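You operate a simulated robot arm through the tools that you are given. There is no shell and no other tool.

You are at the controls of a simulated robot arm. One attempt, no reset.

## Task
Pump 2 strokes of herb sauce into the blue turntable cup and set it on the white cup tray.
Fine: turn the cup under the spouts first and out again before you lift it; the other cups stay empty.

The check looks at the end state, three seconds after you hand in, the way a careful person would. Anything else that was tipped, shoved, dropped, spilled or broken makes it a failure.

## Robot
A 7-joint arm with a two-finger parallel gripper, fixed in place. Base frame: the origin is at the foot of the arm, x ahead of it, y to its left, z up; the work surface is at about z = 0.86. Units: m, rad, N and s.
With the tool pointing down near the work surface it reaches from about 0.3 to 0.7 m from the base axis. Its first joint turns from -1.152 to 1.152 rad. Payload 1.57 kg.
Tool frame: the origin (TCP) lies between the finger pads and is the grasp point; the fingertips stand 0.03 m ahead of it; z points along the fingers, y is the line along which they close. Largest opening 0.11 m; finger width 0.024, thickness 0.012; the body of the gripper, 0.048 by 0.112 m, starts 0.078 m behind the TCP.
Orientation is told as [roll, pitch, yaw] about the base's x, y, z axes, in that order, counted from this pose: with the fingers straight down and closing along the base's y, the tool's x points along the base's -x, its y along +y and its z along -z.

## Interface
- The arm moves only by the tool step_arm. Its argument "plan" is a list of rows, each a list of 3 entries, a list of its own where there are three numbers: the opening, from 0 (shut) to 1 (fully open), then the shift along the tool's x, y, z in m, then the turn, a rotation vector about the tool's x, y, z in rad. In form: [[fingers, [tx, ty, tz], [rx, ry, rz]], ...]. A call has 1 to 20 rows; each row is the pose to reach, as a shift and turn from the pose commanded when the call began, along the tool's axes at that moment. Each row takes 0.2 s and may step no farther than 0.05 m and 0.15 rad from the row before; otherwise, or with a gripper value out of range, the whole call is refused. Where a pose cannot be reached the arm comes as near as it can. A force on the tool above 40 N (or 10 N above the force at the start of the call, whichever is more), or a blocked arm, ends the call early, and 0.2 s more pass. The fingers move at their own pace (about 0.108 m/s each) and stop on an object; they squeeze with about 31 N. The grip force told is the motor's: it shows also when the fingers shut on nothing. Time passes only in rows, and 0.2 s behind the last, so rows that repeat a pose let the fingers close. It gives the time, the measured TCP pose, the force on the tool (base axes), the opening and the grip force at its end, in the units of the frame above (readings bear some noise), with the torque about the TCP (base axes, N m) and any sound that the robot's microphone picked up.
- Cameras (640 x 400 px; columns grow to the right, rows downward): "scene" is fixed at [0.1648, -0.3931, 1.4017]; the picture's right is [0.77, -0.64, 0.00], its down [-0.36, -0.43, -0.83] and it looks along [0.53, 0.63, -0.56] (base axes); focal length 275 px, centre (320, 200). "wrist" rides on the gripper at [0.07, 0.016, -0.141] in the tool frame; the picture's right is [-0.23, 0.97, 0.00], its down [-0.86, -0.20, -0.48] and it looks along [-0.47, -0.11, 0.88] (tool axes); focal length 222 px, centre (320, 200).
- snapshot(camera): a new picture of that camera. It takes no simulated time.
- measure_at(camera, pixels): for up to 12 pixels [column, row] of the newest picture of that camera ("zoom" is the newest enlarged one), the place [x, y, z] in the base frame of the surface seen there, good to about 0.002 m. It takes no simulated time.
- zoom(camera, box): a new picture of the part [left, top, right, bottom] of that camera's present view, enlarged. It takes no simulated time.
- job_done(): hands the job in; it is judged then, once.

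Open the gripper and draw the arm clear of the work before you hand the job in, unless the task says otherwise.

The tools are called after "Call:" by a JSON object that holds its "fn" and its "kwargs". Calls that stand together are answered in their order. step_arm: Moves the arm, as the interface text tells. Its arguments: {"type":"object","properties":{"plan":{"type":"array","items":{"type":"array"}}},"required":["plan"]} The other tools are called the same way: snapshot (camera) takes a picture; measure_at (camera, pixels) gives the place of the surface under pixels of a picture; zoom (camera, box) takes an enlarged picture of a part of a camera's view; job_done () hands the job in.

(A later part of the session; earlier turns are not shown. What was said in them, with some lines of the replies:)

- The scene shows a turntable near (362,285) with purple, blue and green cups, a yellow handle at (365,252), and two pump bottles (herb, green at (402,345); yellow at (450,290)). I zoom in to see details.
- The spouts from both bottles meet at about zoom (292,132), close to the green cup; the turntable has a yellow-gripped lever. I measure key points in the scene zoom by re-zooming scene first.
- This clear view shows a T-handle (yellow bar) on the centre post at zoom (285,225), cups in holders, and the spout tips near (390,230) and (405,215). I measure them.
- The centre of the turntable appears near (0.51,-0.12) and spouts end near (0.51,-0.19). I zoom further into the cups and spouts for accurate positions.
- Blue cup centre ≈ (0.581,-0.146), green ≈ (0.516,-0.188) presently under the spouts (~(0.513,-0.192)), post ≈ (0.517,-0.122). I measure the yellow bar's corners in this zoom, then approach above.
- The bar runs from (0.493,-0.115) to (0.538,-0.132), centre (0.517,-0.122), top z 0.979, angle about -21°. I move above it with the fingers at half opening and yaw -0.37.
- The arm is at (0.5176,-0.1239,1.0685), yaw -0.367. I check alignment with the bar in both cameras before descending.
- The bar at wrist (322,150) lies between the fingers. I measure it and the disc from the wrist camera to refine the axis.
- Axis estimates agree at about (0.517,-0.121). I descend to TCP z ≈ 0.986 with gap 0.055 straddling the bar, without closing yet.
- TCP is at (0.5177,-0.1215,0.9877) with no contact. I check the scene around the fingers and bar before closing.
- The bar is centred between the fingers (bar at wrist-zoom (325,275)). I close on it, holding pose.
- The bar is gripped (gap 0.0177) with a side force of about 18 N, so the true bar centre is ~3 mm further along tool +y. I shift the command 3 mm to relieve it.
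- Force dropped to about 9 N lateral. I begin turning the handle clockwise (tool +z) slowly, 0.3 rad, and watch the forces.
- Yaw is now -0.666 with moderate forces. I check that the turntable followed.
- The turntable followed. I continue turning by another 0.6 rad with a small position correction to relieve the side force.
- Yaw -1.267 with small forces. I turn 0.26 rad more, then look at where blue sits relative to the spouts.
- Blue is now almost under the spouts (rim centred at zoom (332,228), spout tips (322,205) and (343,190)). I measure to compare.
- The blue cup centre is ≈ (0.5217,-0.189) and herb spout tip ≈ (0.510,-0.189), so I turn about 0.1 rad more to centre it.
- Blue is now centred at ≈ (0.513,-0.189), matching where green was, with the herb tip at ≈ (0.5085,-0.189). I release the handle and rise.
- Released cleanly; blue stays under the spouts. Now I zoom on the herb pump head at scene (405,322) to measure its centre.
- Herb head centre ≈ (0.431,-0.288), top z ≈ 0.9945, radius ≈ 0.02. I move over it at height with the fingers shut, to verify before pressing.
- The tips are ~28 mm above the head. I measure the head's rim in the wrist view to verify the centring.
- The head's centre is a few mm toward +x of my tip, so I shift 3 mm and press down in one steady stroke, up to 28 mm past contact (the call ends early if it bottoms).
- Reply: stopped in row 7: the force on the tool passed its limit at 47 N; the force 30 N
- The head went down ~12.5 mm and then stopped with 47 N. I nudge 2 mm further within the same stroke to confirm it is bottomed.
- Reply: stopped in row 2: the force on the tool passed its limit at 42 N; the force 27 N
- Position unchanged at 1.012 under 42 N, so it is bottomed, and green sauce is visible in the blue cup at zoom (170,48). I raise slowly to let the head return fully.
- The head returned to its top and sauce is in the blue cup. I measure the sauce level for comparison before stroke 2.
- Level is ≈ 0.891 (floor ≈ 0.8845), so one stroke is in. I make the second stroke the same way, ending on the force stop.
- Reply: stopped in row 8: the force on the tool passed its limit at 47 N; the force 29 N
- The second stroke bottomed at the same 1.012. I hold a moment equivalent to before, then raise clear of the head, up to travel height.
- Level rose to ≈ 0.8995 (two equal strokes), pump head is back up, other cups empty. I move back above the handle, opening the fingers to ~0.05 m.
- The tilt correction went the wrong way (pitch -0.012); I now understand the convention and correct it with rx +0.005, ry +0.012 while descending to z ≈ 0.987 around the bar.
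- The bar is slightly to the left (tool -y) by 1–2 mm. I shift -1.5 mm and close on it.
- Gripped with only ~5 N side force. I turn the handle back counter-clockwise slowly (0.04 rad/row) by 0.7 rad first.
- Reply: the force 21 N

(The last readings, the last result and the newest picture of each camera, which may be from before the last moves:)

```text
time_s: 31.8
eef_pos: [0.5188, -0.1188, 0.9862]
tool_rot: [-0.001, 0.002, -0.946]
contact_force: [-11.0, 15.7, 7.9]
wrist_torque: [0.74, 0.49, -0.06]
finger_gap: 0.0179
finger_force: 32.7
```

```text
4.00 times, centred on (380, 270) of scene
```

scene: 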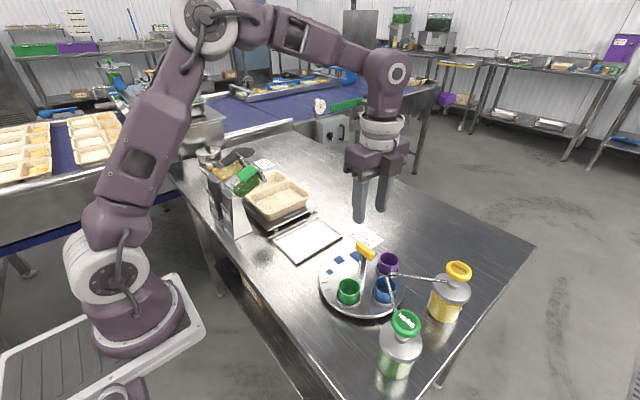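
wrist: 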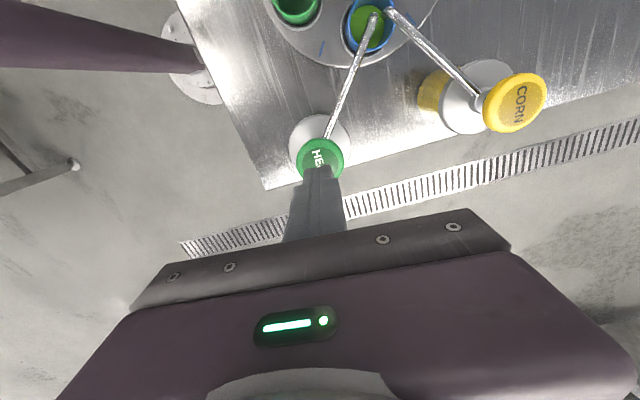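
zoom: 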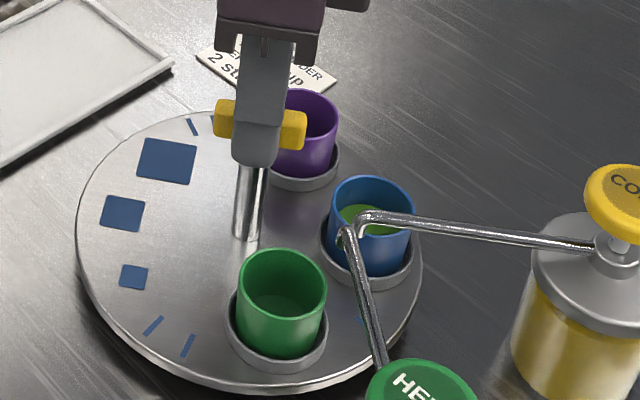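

Blue is moving out; side force ~19 N along the bar. I relieve it with +2.5 mm along tool x and turn 0.65 rad further.

Call:
{"fn": "step_arm", "kwargs": {"plan": [[0.05, [0.0012, 0, 0], [0, 0, -0.02]], [0.05, [0.0025, 0, 0], [0, 0, -0.05]], [0.05, [0.0025, 0, 0], [0, 0, -0.09]], [0.05, [0.0025, 0, 0], [0, 0, -0.13]], [0.05, [0.0025, 0, 0], [0, 0, -0.17]], [0.05, [0.0025, 0, 0], [0, 0, -0.21]], [0.05, [0.0025, 0, 0], [0, 0, -0.25]], [0.05, [0.0025, 0, 0], [0, 0, -0.29]], [0.05, [0.0025, 0, 0], [0, 0, -0.33]], [0.05, [0.0025, 0, 0], [0, 0, -0.37]], [0.05, [0.0025, 0, 0], [0, 0, -0.41]], [0.05, [0.0025, 0, 0], [0, 0, -0.45]], [0.05, [0.0025, 0, 0], [0, 0, -0.49]], [0.05, [0.0025, 0, 0], [0, 0, -0.53]], [0.05, [0.0025, 0, 0], [0, 0, -0.57]], [0.05, [0.0025, 0, 0], [0, 0, -0.61]], [0.05, [0.0025, 0, 0], [0, 0, -0.64]], [0.05, [0.0025, 0, 0], [0, 0, -0.65]]]}}

Call:
{"fn": "zoom", "kwargs": {"camera": "scene", "box": [330, 220, 430, 320]}}

```text
time_s: 35.6
eef_pos: [0.5179, -0.1197, 0.9875]
tool_rot: [0.0, 0.002, -0.296]
contact_force: [-6.2, -14.8, -7.1]
wrist_torque: [-0.36, 0.18, -0.04]
finger_gap: 0.0196
finger_force: 7.7
```

```text
4.00 times, centred on (380, 270) of scene
```

zoom: 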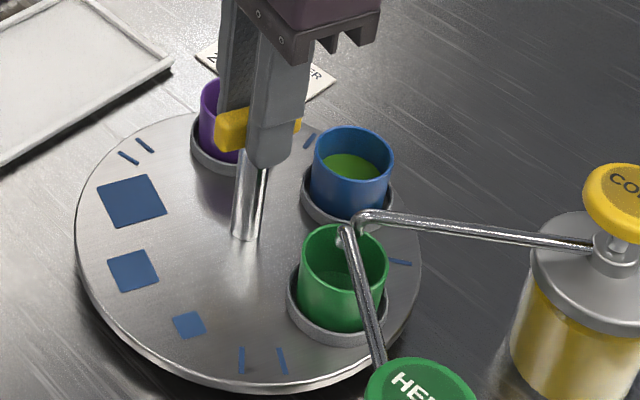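

Blue is back out near its original place at (352,170) zoom; green cup (empty) is by the spouts. I release the handle and rise.

Call:
{"fn": "step_arm", "kwargs": {"plan": [[0.25, [0, 0, 0], [0, 0, 0]], [0.45, [0, 0, 0], [0, 0, 0]], [0.45, [0, 0, 0], [0, 0, 0]], [0.45, [0, 0, -0.015], [0, 0, 0]], [0.45, [0, 0, -0.04], [0, 0, 0]], [0.45, [0, 0, -0.08], [0, 0, 0]], [0.45, [0, 0, -0.12], [0, 0, 0]], [0.45, [0, 0, -0.12], [0, 0, 0]]]}}

Call:
{"fn": "zoom", "kwargs": {"camera": "scene", "box": [360, 240, 410, 290]}}

Call:
{"fn": "snapshot", "kwargs": {"camera": "wrist"}}

```text
time_s: 37.4
eef_pos: [0.5185, -0.1178, 1.1077]
tool_rot: [0.001, 0.002, -0.294]
contact_force: [0.1, 0.7, -0.2]
wrist_torque: [0.02, 0.03, 0.0]
finger_gap: 0.0494
finger_force: 0.0
```

```text
8.00 times, centred on (385, 265) of scene
```

zoom: 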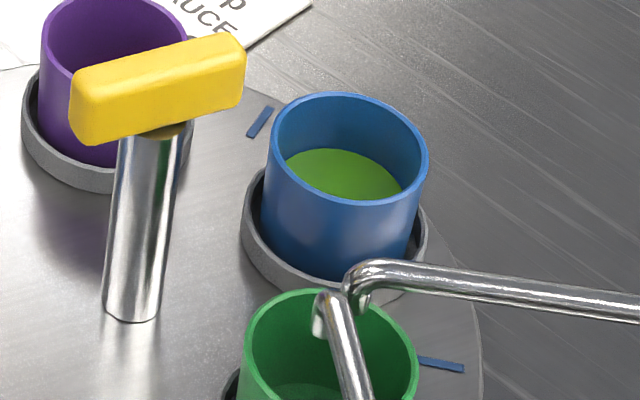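

```text
taken
```

wrist: 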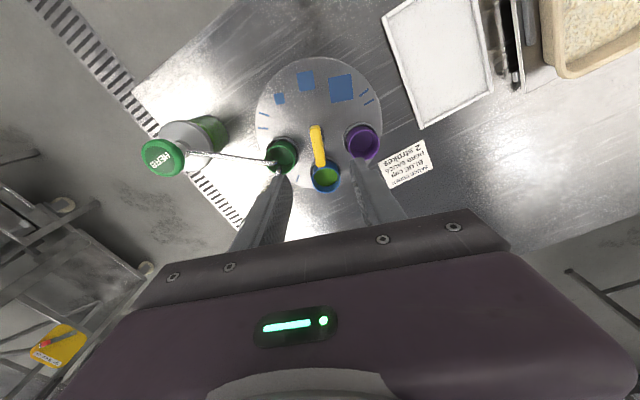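

The handle is released; I measure the blue cup's rim, its holder, and the neighbours in the scene zoom.

Call:
{"fn": "measure_at", "kwargs": {"camera": "zoom", "pixels": [[270, 130], [426, 170], [330, 95], [350, 204], [400, 115], [292, 178], [345, 175], [252, 240], [320, 290], [425, 225], [73, 95], [242, 55]]}}

Call:
{"fn": "measure_at", "kwargs": {"camera": "wrist", "pixels": [[311, 170], [341, 175], [326, 162], [326, 190], [326, 180], [362, 143]]}}

```text
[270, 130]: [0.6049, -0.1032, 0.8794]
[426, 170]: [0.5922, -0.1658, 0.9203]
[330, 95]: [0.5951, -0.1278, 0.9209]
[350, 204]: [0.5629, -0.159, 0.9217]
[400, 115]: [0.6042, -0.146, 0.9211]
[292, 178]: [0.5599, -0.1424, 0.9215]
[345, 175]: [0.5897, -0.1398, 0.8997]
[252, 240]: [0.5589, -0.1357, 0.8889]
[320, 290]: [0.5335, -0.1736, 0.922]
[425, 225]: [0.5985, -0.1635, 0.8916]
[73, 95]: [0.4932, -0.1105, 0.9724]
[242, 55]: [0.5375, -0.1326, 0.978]
```

```text
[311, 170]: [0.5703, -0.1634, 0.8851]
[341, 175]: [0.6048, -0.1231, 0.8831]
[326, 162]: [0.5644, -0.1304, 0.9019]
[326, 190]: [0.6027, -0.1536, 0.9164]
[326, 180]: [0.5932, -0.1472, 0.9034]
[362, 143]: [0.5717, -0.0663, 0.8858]
```

Circle fit of the rim gives the blue cup centre (0.5815,-0.146), R≈0.0225, rim z 0.921. I move above it with yaw +0.2 (fingers closing clear of bar, purple cup and spouts), gap ~0.062, at TCP z≈1.03.

Call:
{"fn": "step_arm", "kwargs": {"plan": [[0.5, [-0.0114, -0.0015, 0], [0, 0, -0.0823]], [0.56, [-0.0228, -0.0029, 0], [0, 0, -0.1647]], [0.56, [-0.0343, -0.0044, 0], [0, 0, -0.247]], [0.56, [-0.0457, -0.0058, 0], [0, 0, -0.3293]], [0.56, [-0.0571, -0.0073, 0], [0, 0, -0.4117]], [0.56, [-0.0685, -0.0087, 0], [0, 0, -0.494]], [0.56, [-0.0685, -0.0087, 0.03], [0, 0, -0.494]], [0.56, [-0.0685, -0.0087, 0.06], [0, 0, -0.494]], [0.56, [-0.0685, -0.0087, 0.08], [0, 0, -0.494]], [0.56, [-0.0685, -0.0087, 0.08], [0, 0, -0.494]]]}}

Call:
{"fn": "zoom", "kwargs": {"camera": "wrist", "box": [220, 80, 420, 240]}}

Call:
{"fn": "zoom", "kwargs": {"camera": "scene", "box": [330, 190, 450, 310]}}

```text
time_s: 39.6
eef_pos: [0.5826, -0.1459, 1.0285]
tool_rot: [0.001, 0.003, 0.199]
contact_force: [-0.4, -0.3, 0.0]
wrist_torque: [0.01, 0.01, -0.01]
finger_gap: 0.0617
finger_force: 0.1
```

```text
2.50 times, centred on (320, 160) of wrist
```

zoom: 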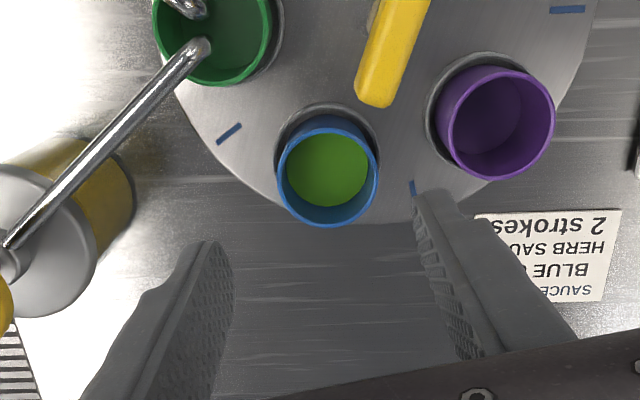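

```text
3.33 times, centred on (390, 250) of scene
```

zoom: 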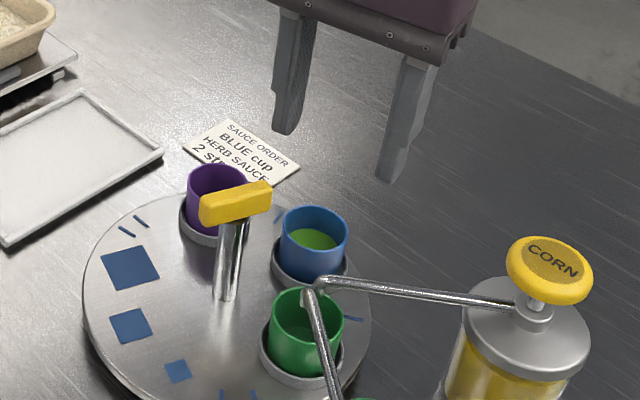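

Projecting the tool axis to the rim in the wrist view, the cup sits ~3 mm toward tool +y (consistent with the bias seen at the handle). I shift +2.8 mm and descend to TCP z ≈ 0.926 with the fingers still open.

Call:
{"fn": "step_arm", "kwargs": {"plan": [[0.56, [0, 0.0014, 0.015], [0, 0, 0]], [0.56, [0, 0.0028, 0.035], [0, 0, 0]], [0.56, [0, 0.0028, 0.055], [0, 0, 0]], [0.56, [0, 0.0028, 0.07], [0, 0, 0]], [0.56, [0, 0.0028, 0.08], [0, 0, 0]], [0.56, [0, 0.0028, 0.09], [0, 0, 0]], [0.56, [0, 0.0028, 0.098], [0, 0, 0]], [0.56, [0, 0.0028, 0.1025], [0, 0, 0]], [0.56, [0, 0.0028, 0.1025], [0, 0, 0]]]}}

Call:
{"fn": "zoom", "kwargs": {"camera": "wrist", "box": [220, 80, 420, 240]}}

Call:
{"fn": "zoom", "kwargs": {"camera": "scene", "box": [345, 210, 425, 300]}}

```text
time_s: 41.6
eef_pos: [0.5821, -0.144, 0.9248]
tool_rot: [0.002, 0.0, 0.198]
contact_force: [-2.4, 0.8, 11.1]
wrist_torque: [-0.34, -0.03, -0.05]
finger_gap: 0.0611
finger_force: 0.1
```

```text
2.50 times, centred on (320, 160) of wrist
```

zoom: 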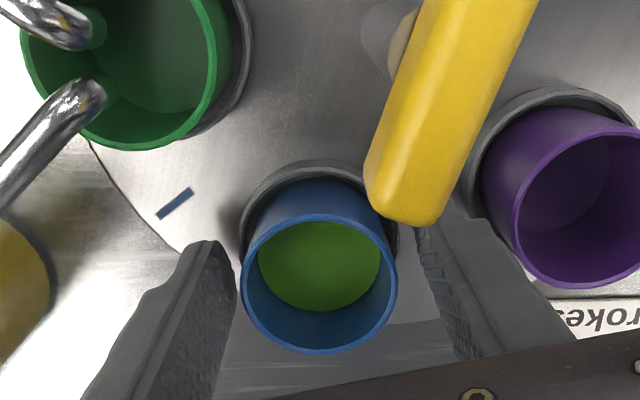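

```text
4.44 times, centred on (385, 255) of scene
```

zoom: 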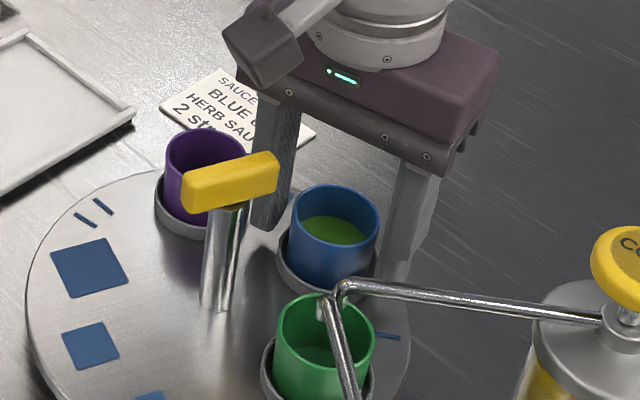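

A fingertip is touching the holder ring (11 N up on the -y side). The cup is centred between fingers in the wrist view, so I lift 4 mm and recheck.

Call:
{"fn": "step_arm", "kwargs": {"plan": [[0.56, [0, 0, -0.002], [0, 0, 0]], [0.56, [0, 0, -0.004], [0, 0, 0]], [0.56, [0, 0, -0.004], [0, 0, 0]]]}}

```text
time_s: 42.4
eef_pos: [0.5802, -0.1429, 0.9275]
tool_rot: [0.002, 0.002, 0.197]
contact_force: [-0.3, 0.8, -0.5]
wrist_torque: [-0.01, 0.01, -0.02]
finger_gap: 0.0618
finger_force: 0.1
```

Free of contact now. I close gradually on the cup.

Call:
{"fn": "step_arm", "kwargs": {"plan": [[0.5, [0, 0, 0], [0, 0, 0]], [0.46, [0, 0, 0], [0, 0, 0]], [0.42, [0, 0, 0], [0, 0, 0]], [0.38, [0, 0, 0], [0, 0, 0]], [0.32, [0, 0, 0], [0, 0, 0]], [0.3, [0, 0, 0], [0, 0, 0]]]}}

Call:
{"fn": "zoom", "kwargs": {"camera": "wrist", "box": [220, 80, 420, 240]}}

Call:
{"fn": "zoom", "kwargs": {"camera": "scene", "box": [345, 210, 425, 300]}}

```text
time_s: 43.8
eef_pos: [0.582, -0.1419, 0.9292]
tool_rot: [0.002, 0.003, 0.198]
contact_force: [-0.3, 0.0, 1.1]
wrist_torque: [0.05, -0.01, -0.01]
finger_gap: 0.0437
finger_force: 30.6
```

```text
2.50 times, centred on (320, 160) of wrist
```

zoom: 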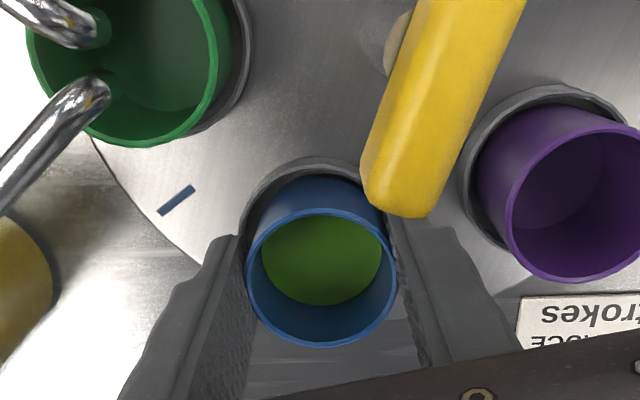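

```text
4.44 times, centred on (385, 255) of scene
```

zoom: 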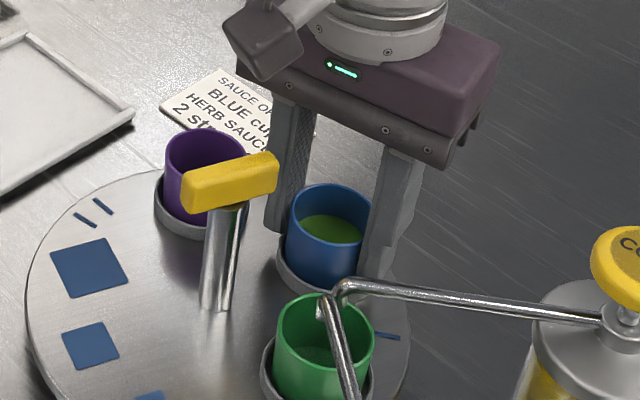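

The cup is held (gap 0.0437, 30.6 N). I lift straight up, slowly.

Call:
{"fn": "step_arm", "kwargs": {"plan": [[0.3, [0, 0, -0.004], [0, 0, 0]], [0.3, [0, 0, -0.01], [0, 0, 0]], [0.3, [0, 0, -0.018], [0, 0, 0]], [0.3, [0, 0, -0.028], [0, 0, 0]], [0.3, [0, 0, -0.04], [0, 0, 0]], [0.3, [0, 0, -0.054], [0, 0, 0]], [0.3, [0, 0, -0.068], [0, 0, 0]], [0.3, [0, 0, -0.082], [0, 0, 0]], [0.3, [0, 0, -0.096], [0, 0, 0]], [0.3, [0, 0, -0.108], [0, 0, 0]], [0.3, [0, 0, -0.116], [0, 0, 0]], [0.3, [0, 0, -0.12], [0, 0, 0]], [0.3, [0, 0, -0.12], [0, 0, 0]]]}}

Call:
{"fn": "snapshot", "kwargs": {"camera": "scene"}}

Call:
{"fn": "snapshot", "kwargs": {"camera": "wrist"}}

```text
time_s: 46.6
eef_pos: [0.5812, -0.1418, 1.05]
tool_rot: [0.002, 0.003, 0.198]
contact_force: [-1.0, -0.4, -0.6]
wrist_torque: [0.01, -0.01, 0.01]
finger_gap: 0.0437
finger_force: 30.9
```

```text
taken
```

scene: 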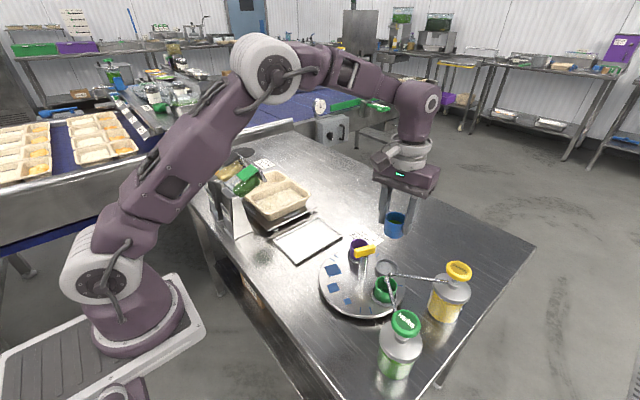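

```text
taken
```

wrist: 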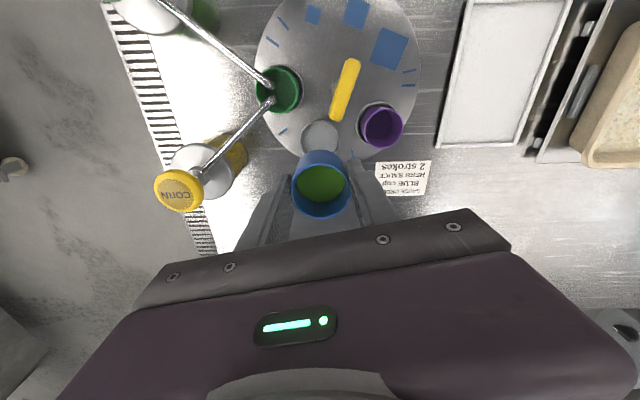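

Cup is lifted level with its sauce; the empty holder remains. I zoom on the tray to measure its floor and edges.

Call:
{"fn": "zoom", "kwargs": {"camera": "scene", "box": [260, 205, 350, 275]}}

Call:
{"fn": "measure_at", "kwargs": {"camera": "scene", "pixels": [[394, 213], [386, 218], [403, 218], [394, 222], [394, 235]]}}

Call:
{"fn": "measure_at", "kwargs": {"camera": "wrist", "pixels": [[292, 183], [350, 180], [320, 215], [320, 185], [500, 60], [470, 30], [540, 30], [480, 110], [520, 110], [462, 75], [545, 85]]}}

```text
5.71 times, centred on (305, 240) of scene
```

zoom: 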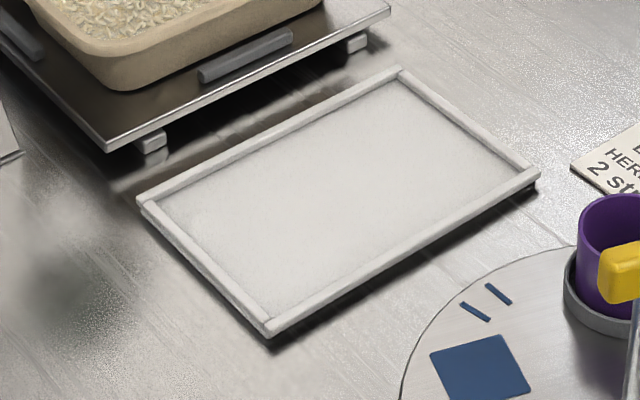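

```text
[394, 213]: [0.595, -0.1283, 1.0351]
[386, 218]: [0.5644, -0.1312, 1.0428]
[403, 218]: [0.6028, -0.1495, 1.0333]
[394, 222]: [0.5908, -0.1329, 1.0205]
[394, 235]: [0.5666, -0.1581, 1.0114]
```

```text
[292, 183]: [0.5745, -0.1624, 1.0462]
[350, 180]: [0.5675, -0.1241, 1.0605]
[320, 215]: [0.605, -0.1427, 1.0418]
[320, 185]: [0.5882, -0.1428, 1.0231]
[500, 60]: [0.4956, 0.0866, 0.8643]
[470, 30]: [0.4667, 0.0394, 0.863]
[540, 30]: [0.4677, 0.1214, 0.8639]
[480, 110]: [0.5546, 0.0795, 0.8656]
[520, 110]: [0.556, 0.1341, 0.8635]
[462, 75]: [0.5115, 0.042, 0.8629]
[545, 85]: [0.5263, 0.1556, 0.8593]
```

Call:
{"fn": "measure_at", "kwargs": {"camera": "zoom", "pixels": [[140, 203], [398, 70], [537, 177], [268, 330], [155, 215], [395, 85], [515, 175], [268, 315], [340, 190], [300, 250], [200, 230], [430, 170]]}}

```text
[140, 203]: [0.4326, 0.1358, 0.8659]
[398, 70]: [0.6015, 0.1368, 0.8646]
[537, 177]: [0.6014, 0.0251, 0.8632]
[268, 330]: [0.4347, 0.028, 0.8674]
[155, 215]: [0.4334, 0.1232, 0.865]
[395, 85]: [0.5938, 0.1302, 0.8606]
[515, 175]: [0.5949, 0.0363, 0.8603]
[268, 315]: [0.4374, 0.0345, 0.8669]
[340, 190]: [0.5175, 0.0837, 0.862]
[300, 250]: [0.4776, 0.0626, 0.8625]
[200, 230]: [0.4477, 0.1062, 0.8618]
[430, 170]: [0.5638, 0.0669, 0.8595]
```

The tray floor is z≈0.862 spanning x 0.433–0.60, y 0.027–0.136. I measure the neighbouring scale/pan so the gripper stays clear.

Call:
{"fn": "measure_at", "kwargs": {"camera": "scene", "pixels": [[280, 212], [308, 196], [312, 207], [262, 212], [272, 228], [290, 219], [318, 210], [305, 188], [255, 200], [270, 220]]}}

Call:
{"fn": "zoom", "kwargs": {"camera": "scene", "box": [200, 140, 340, 270]}}

```text
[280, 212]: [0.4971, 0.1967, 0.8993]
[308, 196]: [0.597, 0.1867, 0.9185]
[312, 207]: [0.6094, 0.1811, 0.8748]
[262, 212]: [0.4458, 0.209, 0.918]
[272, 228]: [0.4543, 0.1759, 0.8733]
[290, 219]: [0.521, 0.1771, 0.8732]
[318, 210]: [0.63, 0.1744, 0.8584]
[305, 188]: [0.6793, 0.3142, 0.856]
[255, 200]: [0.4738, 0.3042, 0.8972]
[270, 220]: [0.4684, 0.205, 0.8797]
```

```text
3.08 times, centred on (270, 205) of scene
```

zoom: 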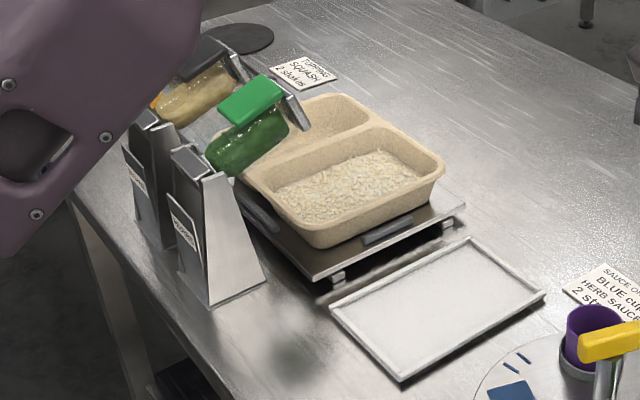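

Pan rim is at y≥0.187, z≤0.918, clear of the gripper. I also check the topping holders' location at scene (240,180)-(230,225).

Call:
{"fn": "measure_at", "kwargs": {"camera": "scene", "pixels": [[252, 172], [245, 188], [240, 205], [235, 232], [262, 190], [247, 232], [225, 195], [228, 150]]}}

```text
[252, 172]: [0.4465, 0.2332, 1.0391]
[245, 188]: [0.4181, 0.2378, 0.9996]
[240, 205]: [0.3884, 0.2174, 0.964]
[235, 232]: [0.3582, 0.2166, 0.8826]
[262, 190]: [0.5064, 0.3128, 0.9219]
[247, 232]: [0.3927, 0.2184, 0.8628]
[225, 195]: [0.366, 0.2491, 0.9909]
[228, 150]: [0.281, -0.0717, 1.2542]
```

Everything is clear. I carry the cup level at z 1.05 to above the tray at (0.52,0.077), easing in and out.

Call:
{"fn": "step_arm", "kwargs": {"plan": [[0.3, [0.0004, 0.005, 0], [0, 0, 0]], [0.3, [0.0011, 0.015, 0], [0, 0, 0]], [0.3, [0.0023, 0.03, 0], [0, 0, 0]], [0.3, [0.0036, 0.048, 0], [0, 0, 0]], [0.3, [0.005, 0.067, 0], [0, 0, 0]], [0.3, [0.0065, 0.086, 0], [0, 0, 0]], [0.3, [0.0079, 0.105, 0], [0, 0, 0]], [0.3, [0.0093, 0.124, 0], [0, 0, 0]], [0.3, [0.0107, 0.143, 0], [0, 0, 0]], [0.3, [0.0122, 0.162, 0], [0, 0, 0]], [0.3, [0.0136, 0.181, 0], [0, 0, 0]], [0.3, [0.0149, 0.198, 0], [0, 0, 0]], [0.3, [0.0159, 0.212, 0], [0, 0, 0]], [0.3, [0.0167, 0.222, 0], [0, 0, 0]], [0.3, [0.017, 0.2265, 0], [0, 0, 0]], [0.3, [0.017, 0.2265, 0], [0, 0, 0]]]}}

Call:
{"fn": "snapshot", "kwargs": {"camera": "scene"}}

Call:
{"fn": "snapshot", "kwargs": {"camera": "wrist"}}

```text
time_s: 50.0
eef_pos: [0.5196, 0.0765, 1.0489]
tool_rot: [0.002, 0.002, 0.197]
contact_force: [-0.7, -0.1, -0.5]
wrist_torque: [0.02, 0.0, -0.01]
finger_gap: 0.0438
finger_force: 31.2
```

```text
taken
```

scene: 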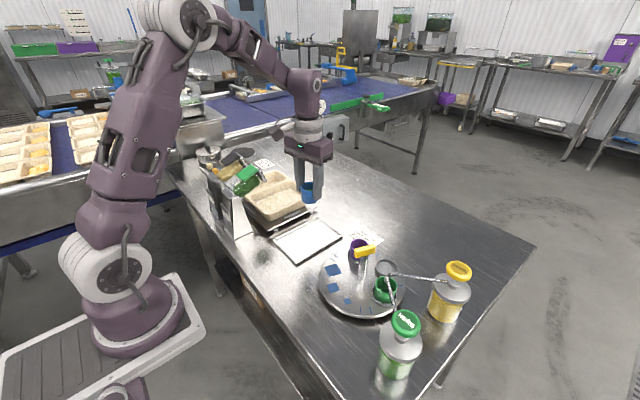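

```text
taken
```

wrist: 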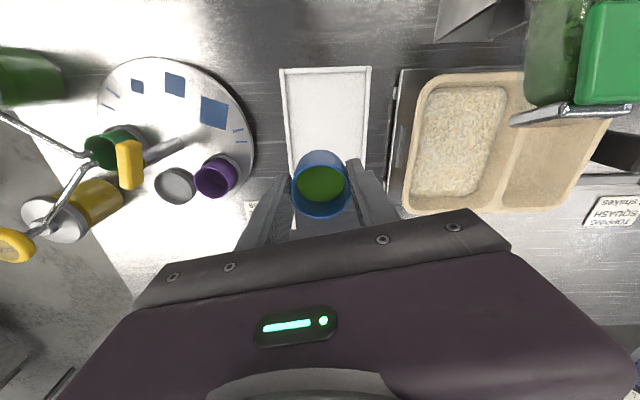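

The cup is above the tray, slightly to one side; I shift 8 mm in tool +y and descend to ~6 mm above expected contact.

Call:
{"fn": "step_arm", "kwargs": {"plan": [[0.3, [0, 0.003, 0.005], [0, 0, 0]], [0.3, [0, 0.006, 0.015], [0, 0, 0]], [0.3, [0, 0.008, 0.03], [0, 0, 0]], [0.3, [0, 0.008, 0.046], [0, 0, 0]], [0.3, [0, 0.008, 0.062], [0, 0, 0]], [0.3, [0, 0.008, 0.078], [0, 0, 0]], [0.3, [0, 0.008, 0.094], [0, 0, 0]], [0.3, [0, 0.008, 0.108], [0, 0, 0]], [0.3, [0, 0.008, 0.119], [0, 0, 0]], [0.3, [0, 0.008, 0.127], [0, 0, 0]], [0.3, [0, 0.008, 0.132], [0, 0, 0]], [0.3, [0, 0.008, 0.132], [0, 0, 0]]]}}

Call:
{"fn": "zoom", "kwargs": {"camera": "scene", "box": [260, 170, 360, 270]}}

```text
time_s: 52.6
eef_pos: [0.5175, 0.0839, 0.9167]
tool_rot: [0.002, 0.002, 0.199]
contact_force: [-0.2, -0.3, -1.0]
wrist_torque: [0.0, 0.03, 0.0]
finger_gap: 0.0435
finger_force: 30.8
```

```text
4.00 times, centred on (310, 220) of scene
```

zoom: 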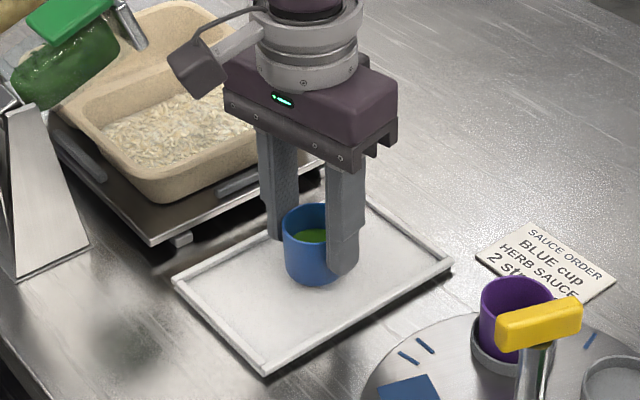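

The cup is centred over the tray a few mm above it. I lower in 1.5 mm rows and watch the vertical force.

Call:
{"fn": "step_arm", "kwargs": {"plan": [[0.3, [0, 0, 0.0015], [0, 0, 0]], [0.3, [0, 0, 0.003], [0, 0, 0]], [0.3, [0, 0, 0.0045], [0, 0, 0]], [0.3, [0, 0, 0.0055], [0, 0, 0]]]}}

```text
time_s: 53.6
eef_pos: [0.5173, 0.0824, 0.9125]
tool_rot: [0.002, 0.002, 0.201]
contact_force: [-0.5, 0.6, -0.1]
wrist_torque: [0.0, 0.01, -0.01]
finger_gap: 0.0439
finger_force: 31.1
```

No contact yet at z≈0.9125; I continue down by 1 mm rows.

Call:
{"fn": "step_arm", "kwargs": {"plan": [[0.3, [0, 0, 0.001], [0, 0, 0]], [0.3, [0, 0, 0.002], [0, 0, 0]], [0.3, [0, 0, 0.003], [0, 0, 0]]]}}

Call:
{"fn": "zoom", "kwargs": {"camera": "scene", "box": [280, 190, 345, 260]}}

```text
time_s: 54.4
eef_pos: [0.5184, 0.0831, 0.9089]
tool_rot: [0.001, 0.001, 0.198]
contact_force: [1.2, 0.2, -0.2]
wrist_torque: [0.0, -0.01, 0.01]
finger_gap: 0.0438
finger_force: 31.1
```

```text
5.71 times, centred on (312, 225) of scene
```

zoom: 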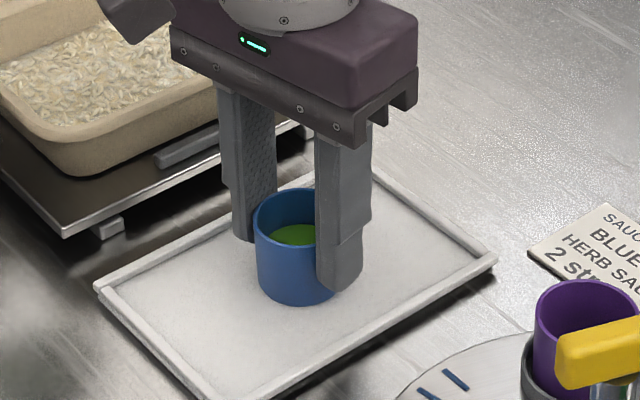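

Still no contact force at z≈0.909. I continue in 0.8 mm rows.

Call:
{"fn": "step_arm", "kwargs": {"plan": [[0.3, [0, 0, 0.0008], [0, 0, 0]], [0.3, [0, 0, 0.0016], [0, 0, 0]]]}}

```text
time_s: 55.0
eef_pos: [0.5186, 0.0833, 0.9086]
tool_rot: [0.002, 0.0, 0.196]
contact_force: [-5.8, -2.9, 24.0]
wrist_torque: [-0.03, 0.2, -0.04]
finger_gap: 0.0441
finger_force: 31.3
```

Contact: 24 N upward at z≈0.9086, so the cup is on the tray. I ease back 1.2 mm to relieve the load before releasing.

Call:
{"fn": "step_arm", "kwargs": {"plan": [[0.3, [0, 0, -0.0006], [0, 0, 0]], [0.3, [0, 0, -0.0012], [0, 0, 0]]]}}

```text
time_s: 55.6
eef_pos: [0.5192, 0.0816, 0.908]
tool_rot: [0.002, -0.001, 0.197]
contact_force: [0.7, -2.8, 13.0]
wrist_torque: [-0.09, -0.06, -0.02]
finger_gap: 0.0437
finger_force: 30.8
```

Load is 13 N; I ease another 0.8 mm and then open the fingers gradually to a gap of ~0.06.

Call:
{"fn": "step_arm", "kwargs": {"plan": [[0.3, [0, 0, -0.0008], [0, 0, 0]], [0.3, [0, 0, -0.0008], [0, 0, 0]], [0.42, [0, 0, -0.0008], [0, 0, 0]], [0.46, [0, 0, -0.0008], [0, 0, 0]], [0.5, [0, 0, -0.0008], [0, 0, 0]], [0.55, [0, 0, -0.0008], [0, 0, 0]], [0.55, [0, 0, -0.0008], [0, 0, 0]]]}}

Call:
{"fn": "zoom", "kwargs": {"camera": "scene", "box": [280, 190, 345, 260]}}

Call:
{"fn": "zoom", "kwargs": {"camera": "wrist", "box": [220, 80, 420, 240]}}

```text
time_s: 57.2
eef_pos: [0.5182, 0.0832, 0.9088]
tool_rot: [0.002, 0.003, 0.197]
contact_force: [-0.6, -0.2, 0.0]
wrist_torque: [-0.01, 0.03, 0.04]
finger_gap: 0.0606
finger_force: 0.1
```

```text
5.71 times, centred on (312, 225) of scene
```

zoom: 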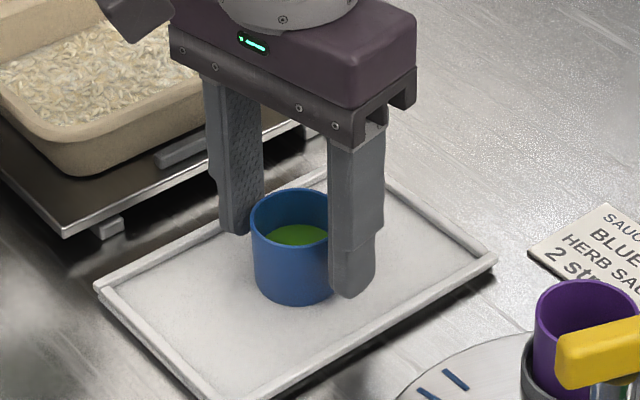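

```text
2.50 times, centred on (320, 160) of wrist
```

zoom: 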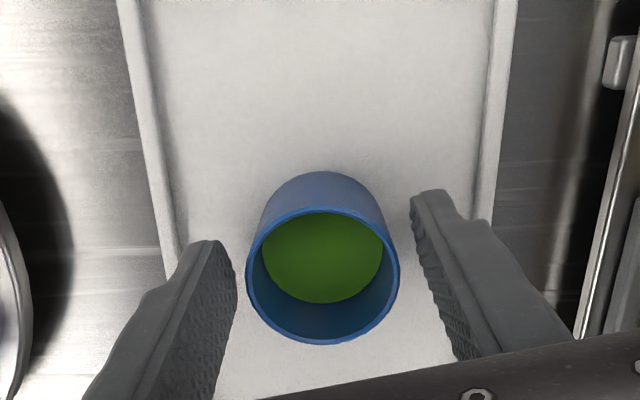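

The cup stands upright on the tray with both fingers clear. I rise straight up and then draw the arm back toward its starting place.

Call:
{"fn": "step_arm", "kwargs": {"plan": [[0.55, [0, 0, -0.008], [0, 0, 0]], [0.55, [0, 0, -0.02], [0, 0, 0]], [0.55, [0, 0, -0.04], [0, 0, 0]], [0.55, [0, 0, -0.07], [0, 0, 0]], [0.55, [0, 0, -0.105], [0, 0, 0]], [0.55, [0, 0, -0.14], [0, 0, 0]], [0.6, [0.0, 0, -0.18], [0, 0, 0]], [0.7, [0.03, -0.015, -0.22], [0, 0, 0]], [0.8, [0.065, -0.035, -0.25], [0, 0, 0]], [0.9, [0.1, -0.055, -0.265], [0, 0, 0]], [1.0, [0.13, -0.07, -0.27], [0, 0, 0]], [1.0, [0.13, -0.07, -0.27], [0, 0, 0]]]}}

Call:
{"fn": "snapshot", "kwargs": {"camera": "scene"}}

Call:
{"fn": "zoom", "kwargs": {"camera": "scene", "box": [270, 190, 480, 390]}}

Call:
{"fn": "snapshot", "kwargs": {"camera": "wrist"}}

```text
refused: row 8 steps farther than a row can; nothing moved
```

```text
taken
```

scene: 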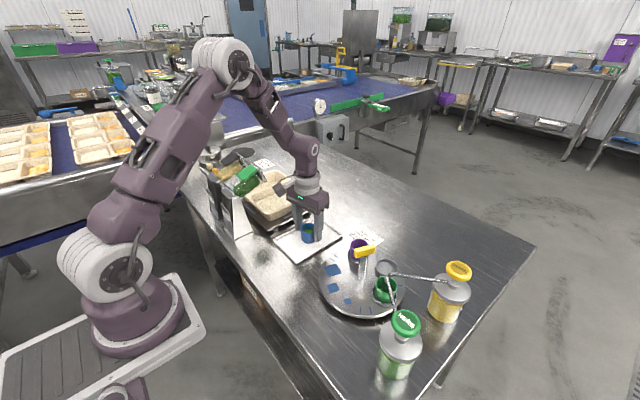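

```text
2.00 times, centred on (375, 290) of scene
```

zoom: 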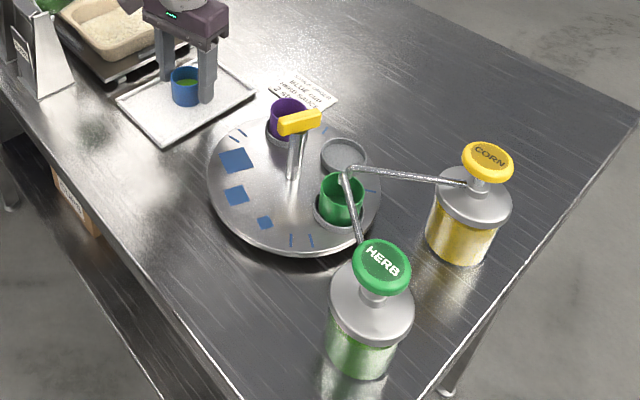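

```text
taken
```

wrist: 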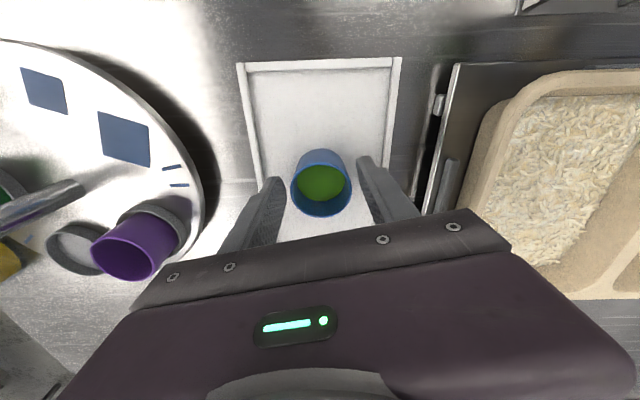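

The call was refused because one row stepped too far, and nothing moved; the cup stands upright on the tray at wrist (320,185). I repeat the rise and retreat with smaller rows.

Call:
{"fn": "step_arm", "kwargs": {"plan": [[0.55, [0, 0, -0.008], [0, 0, 0]], [0.55, [0, 0, -0.02], [0, 0, 0]], [0.55, [0, 0, -0.04], [0, 0, 0]], [0.55, [0, 0, -0.07], [0, 0, 0]], [0.55, [0, 0, -0.105], [0, 0, 0]], [0.55, [0, 0, -0.14], [0, 0, 0]], [0.6, [0.0, 0, -0.175], [0, 0, 0]], [0.7, [0.02, -0.01, -0.205], [0, 0, 0]], [0.8, [0.045, -0.025, -0.235], [0, 0, 0]], [0.9, [0.075, -0.04, -0.255], [0, 0, 0]], [1.0, [0.105, -0.055, -0.265], [0, 0, 0]], [1.0, [0.13, -0.07, -0.27], [0, 0, 0]], [1.0, [0.13, -0.07, -0.27], [0, 0, 0]]]}}

Call:
{"fn": "snapshot", "kwargs": {"camera": "scene"}}

Call:
{"fn": "zoom", "kwargs": {"camera": "scene", "box": [270, 190, 480, 390]}}

Call:
{"fn": "snapshot", "kwargs": {"camera": "wrist"}}

```text
time_s: 60.0
eef_pos: [0.4025, -0.0135, 1.1795]
tool_rot: [0.001, 0.002, 0.198]
contact_force: [-0.1, -1.5, 1.1]
wrist_torque: [0.0, 0.0, -0.02]
finger_gap: 0.1098
finger_force: 0.1
```

```text
taken
```

scene: 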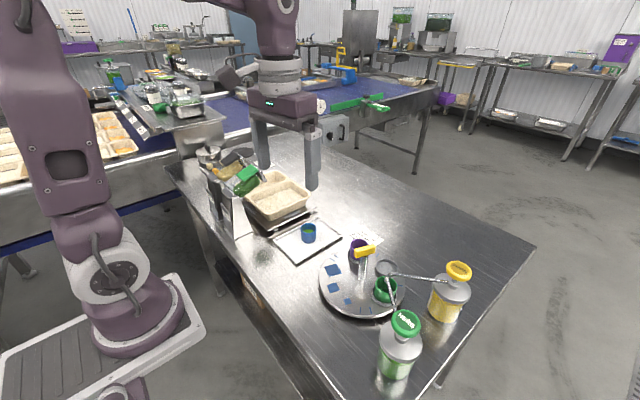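

```text
2.00 times, centred on (375, 290) of scene
```

zoom: 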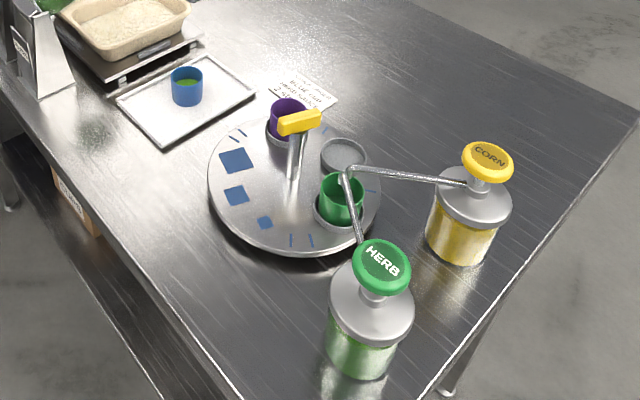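

```text
taken
```

wrist: 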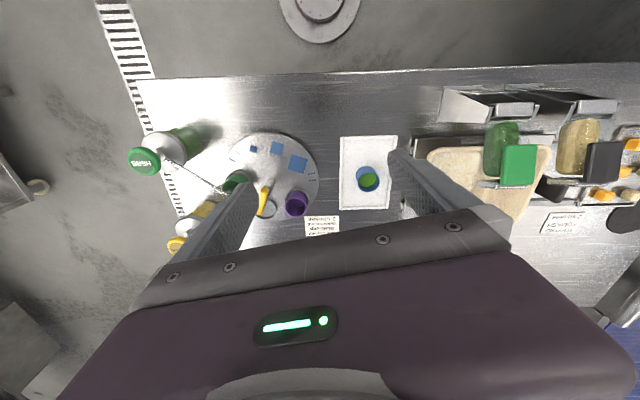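

The cup stands on the tray at scene (308,233), arm clear. I take a last close look at the cups and the turntable for drips.

Call:
{"fn": "zoom", "kwargs": {"camera": "scene", "box": [340, 230, 420, 315]}}

Call:
{"fn": "zoom", "kwargs": {"camera": "scene", "box": [265, 205, 355, 270]}}

```text
4.71 times, centred on (380, 272) of scene
```

zoom: 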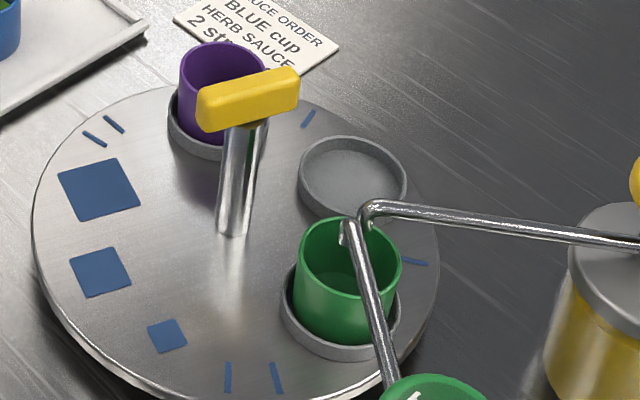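

```text
6.15 times, centred on (310, 238) of scene
```

zoom: 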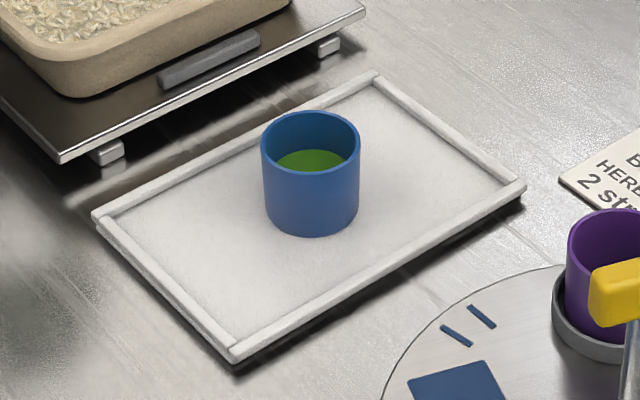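

The blue cup stands upright on the white tray with two strokes of herb sauce. The green and purple cups look empty, there are no spills in view, and the gripper is open and clear, so I hand in.

Call:
{"fn": "job_done", "kwargs": {}}

```text
The job is handed in.
```

I pumped two strokes of herb sauce into the blue cup and set it upright near the middle of the white tray. The job is handed in, but I haven't seen the check's result.

- **Turning:** I turned the cup under the spouts using the yellow handle. After filling I turned it back out to about where it started, then lifted it.
- **Strokes:** Both presses bottomed out at the same depth. The sauce rose by roughly the same amount each time, to about 15 mm in total.
- **Everything else:** In the last pictures the green and purple cups look empty, with no drips or spills. Nothing looks moved or tipped.
- **Arm:** The gripper is open and drawn back, clear of the work.

While lowering to grip the cup, a fingertip lightly touched the ring the cup sat in (about 11 N). I raised the gripper 4 mm before closing, and nothing appeared to shift.
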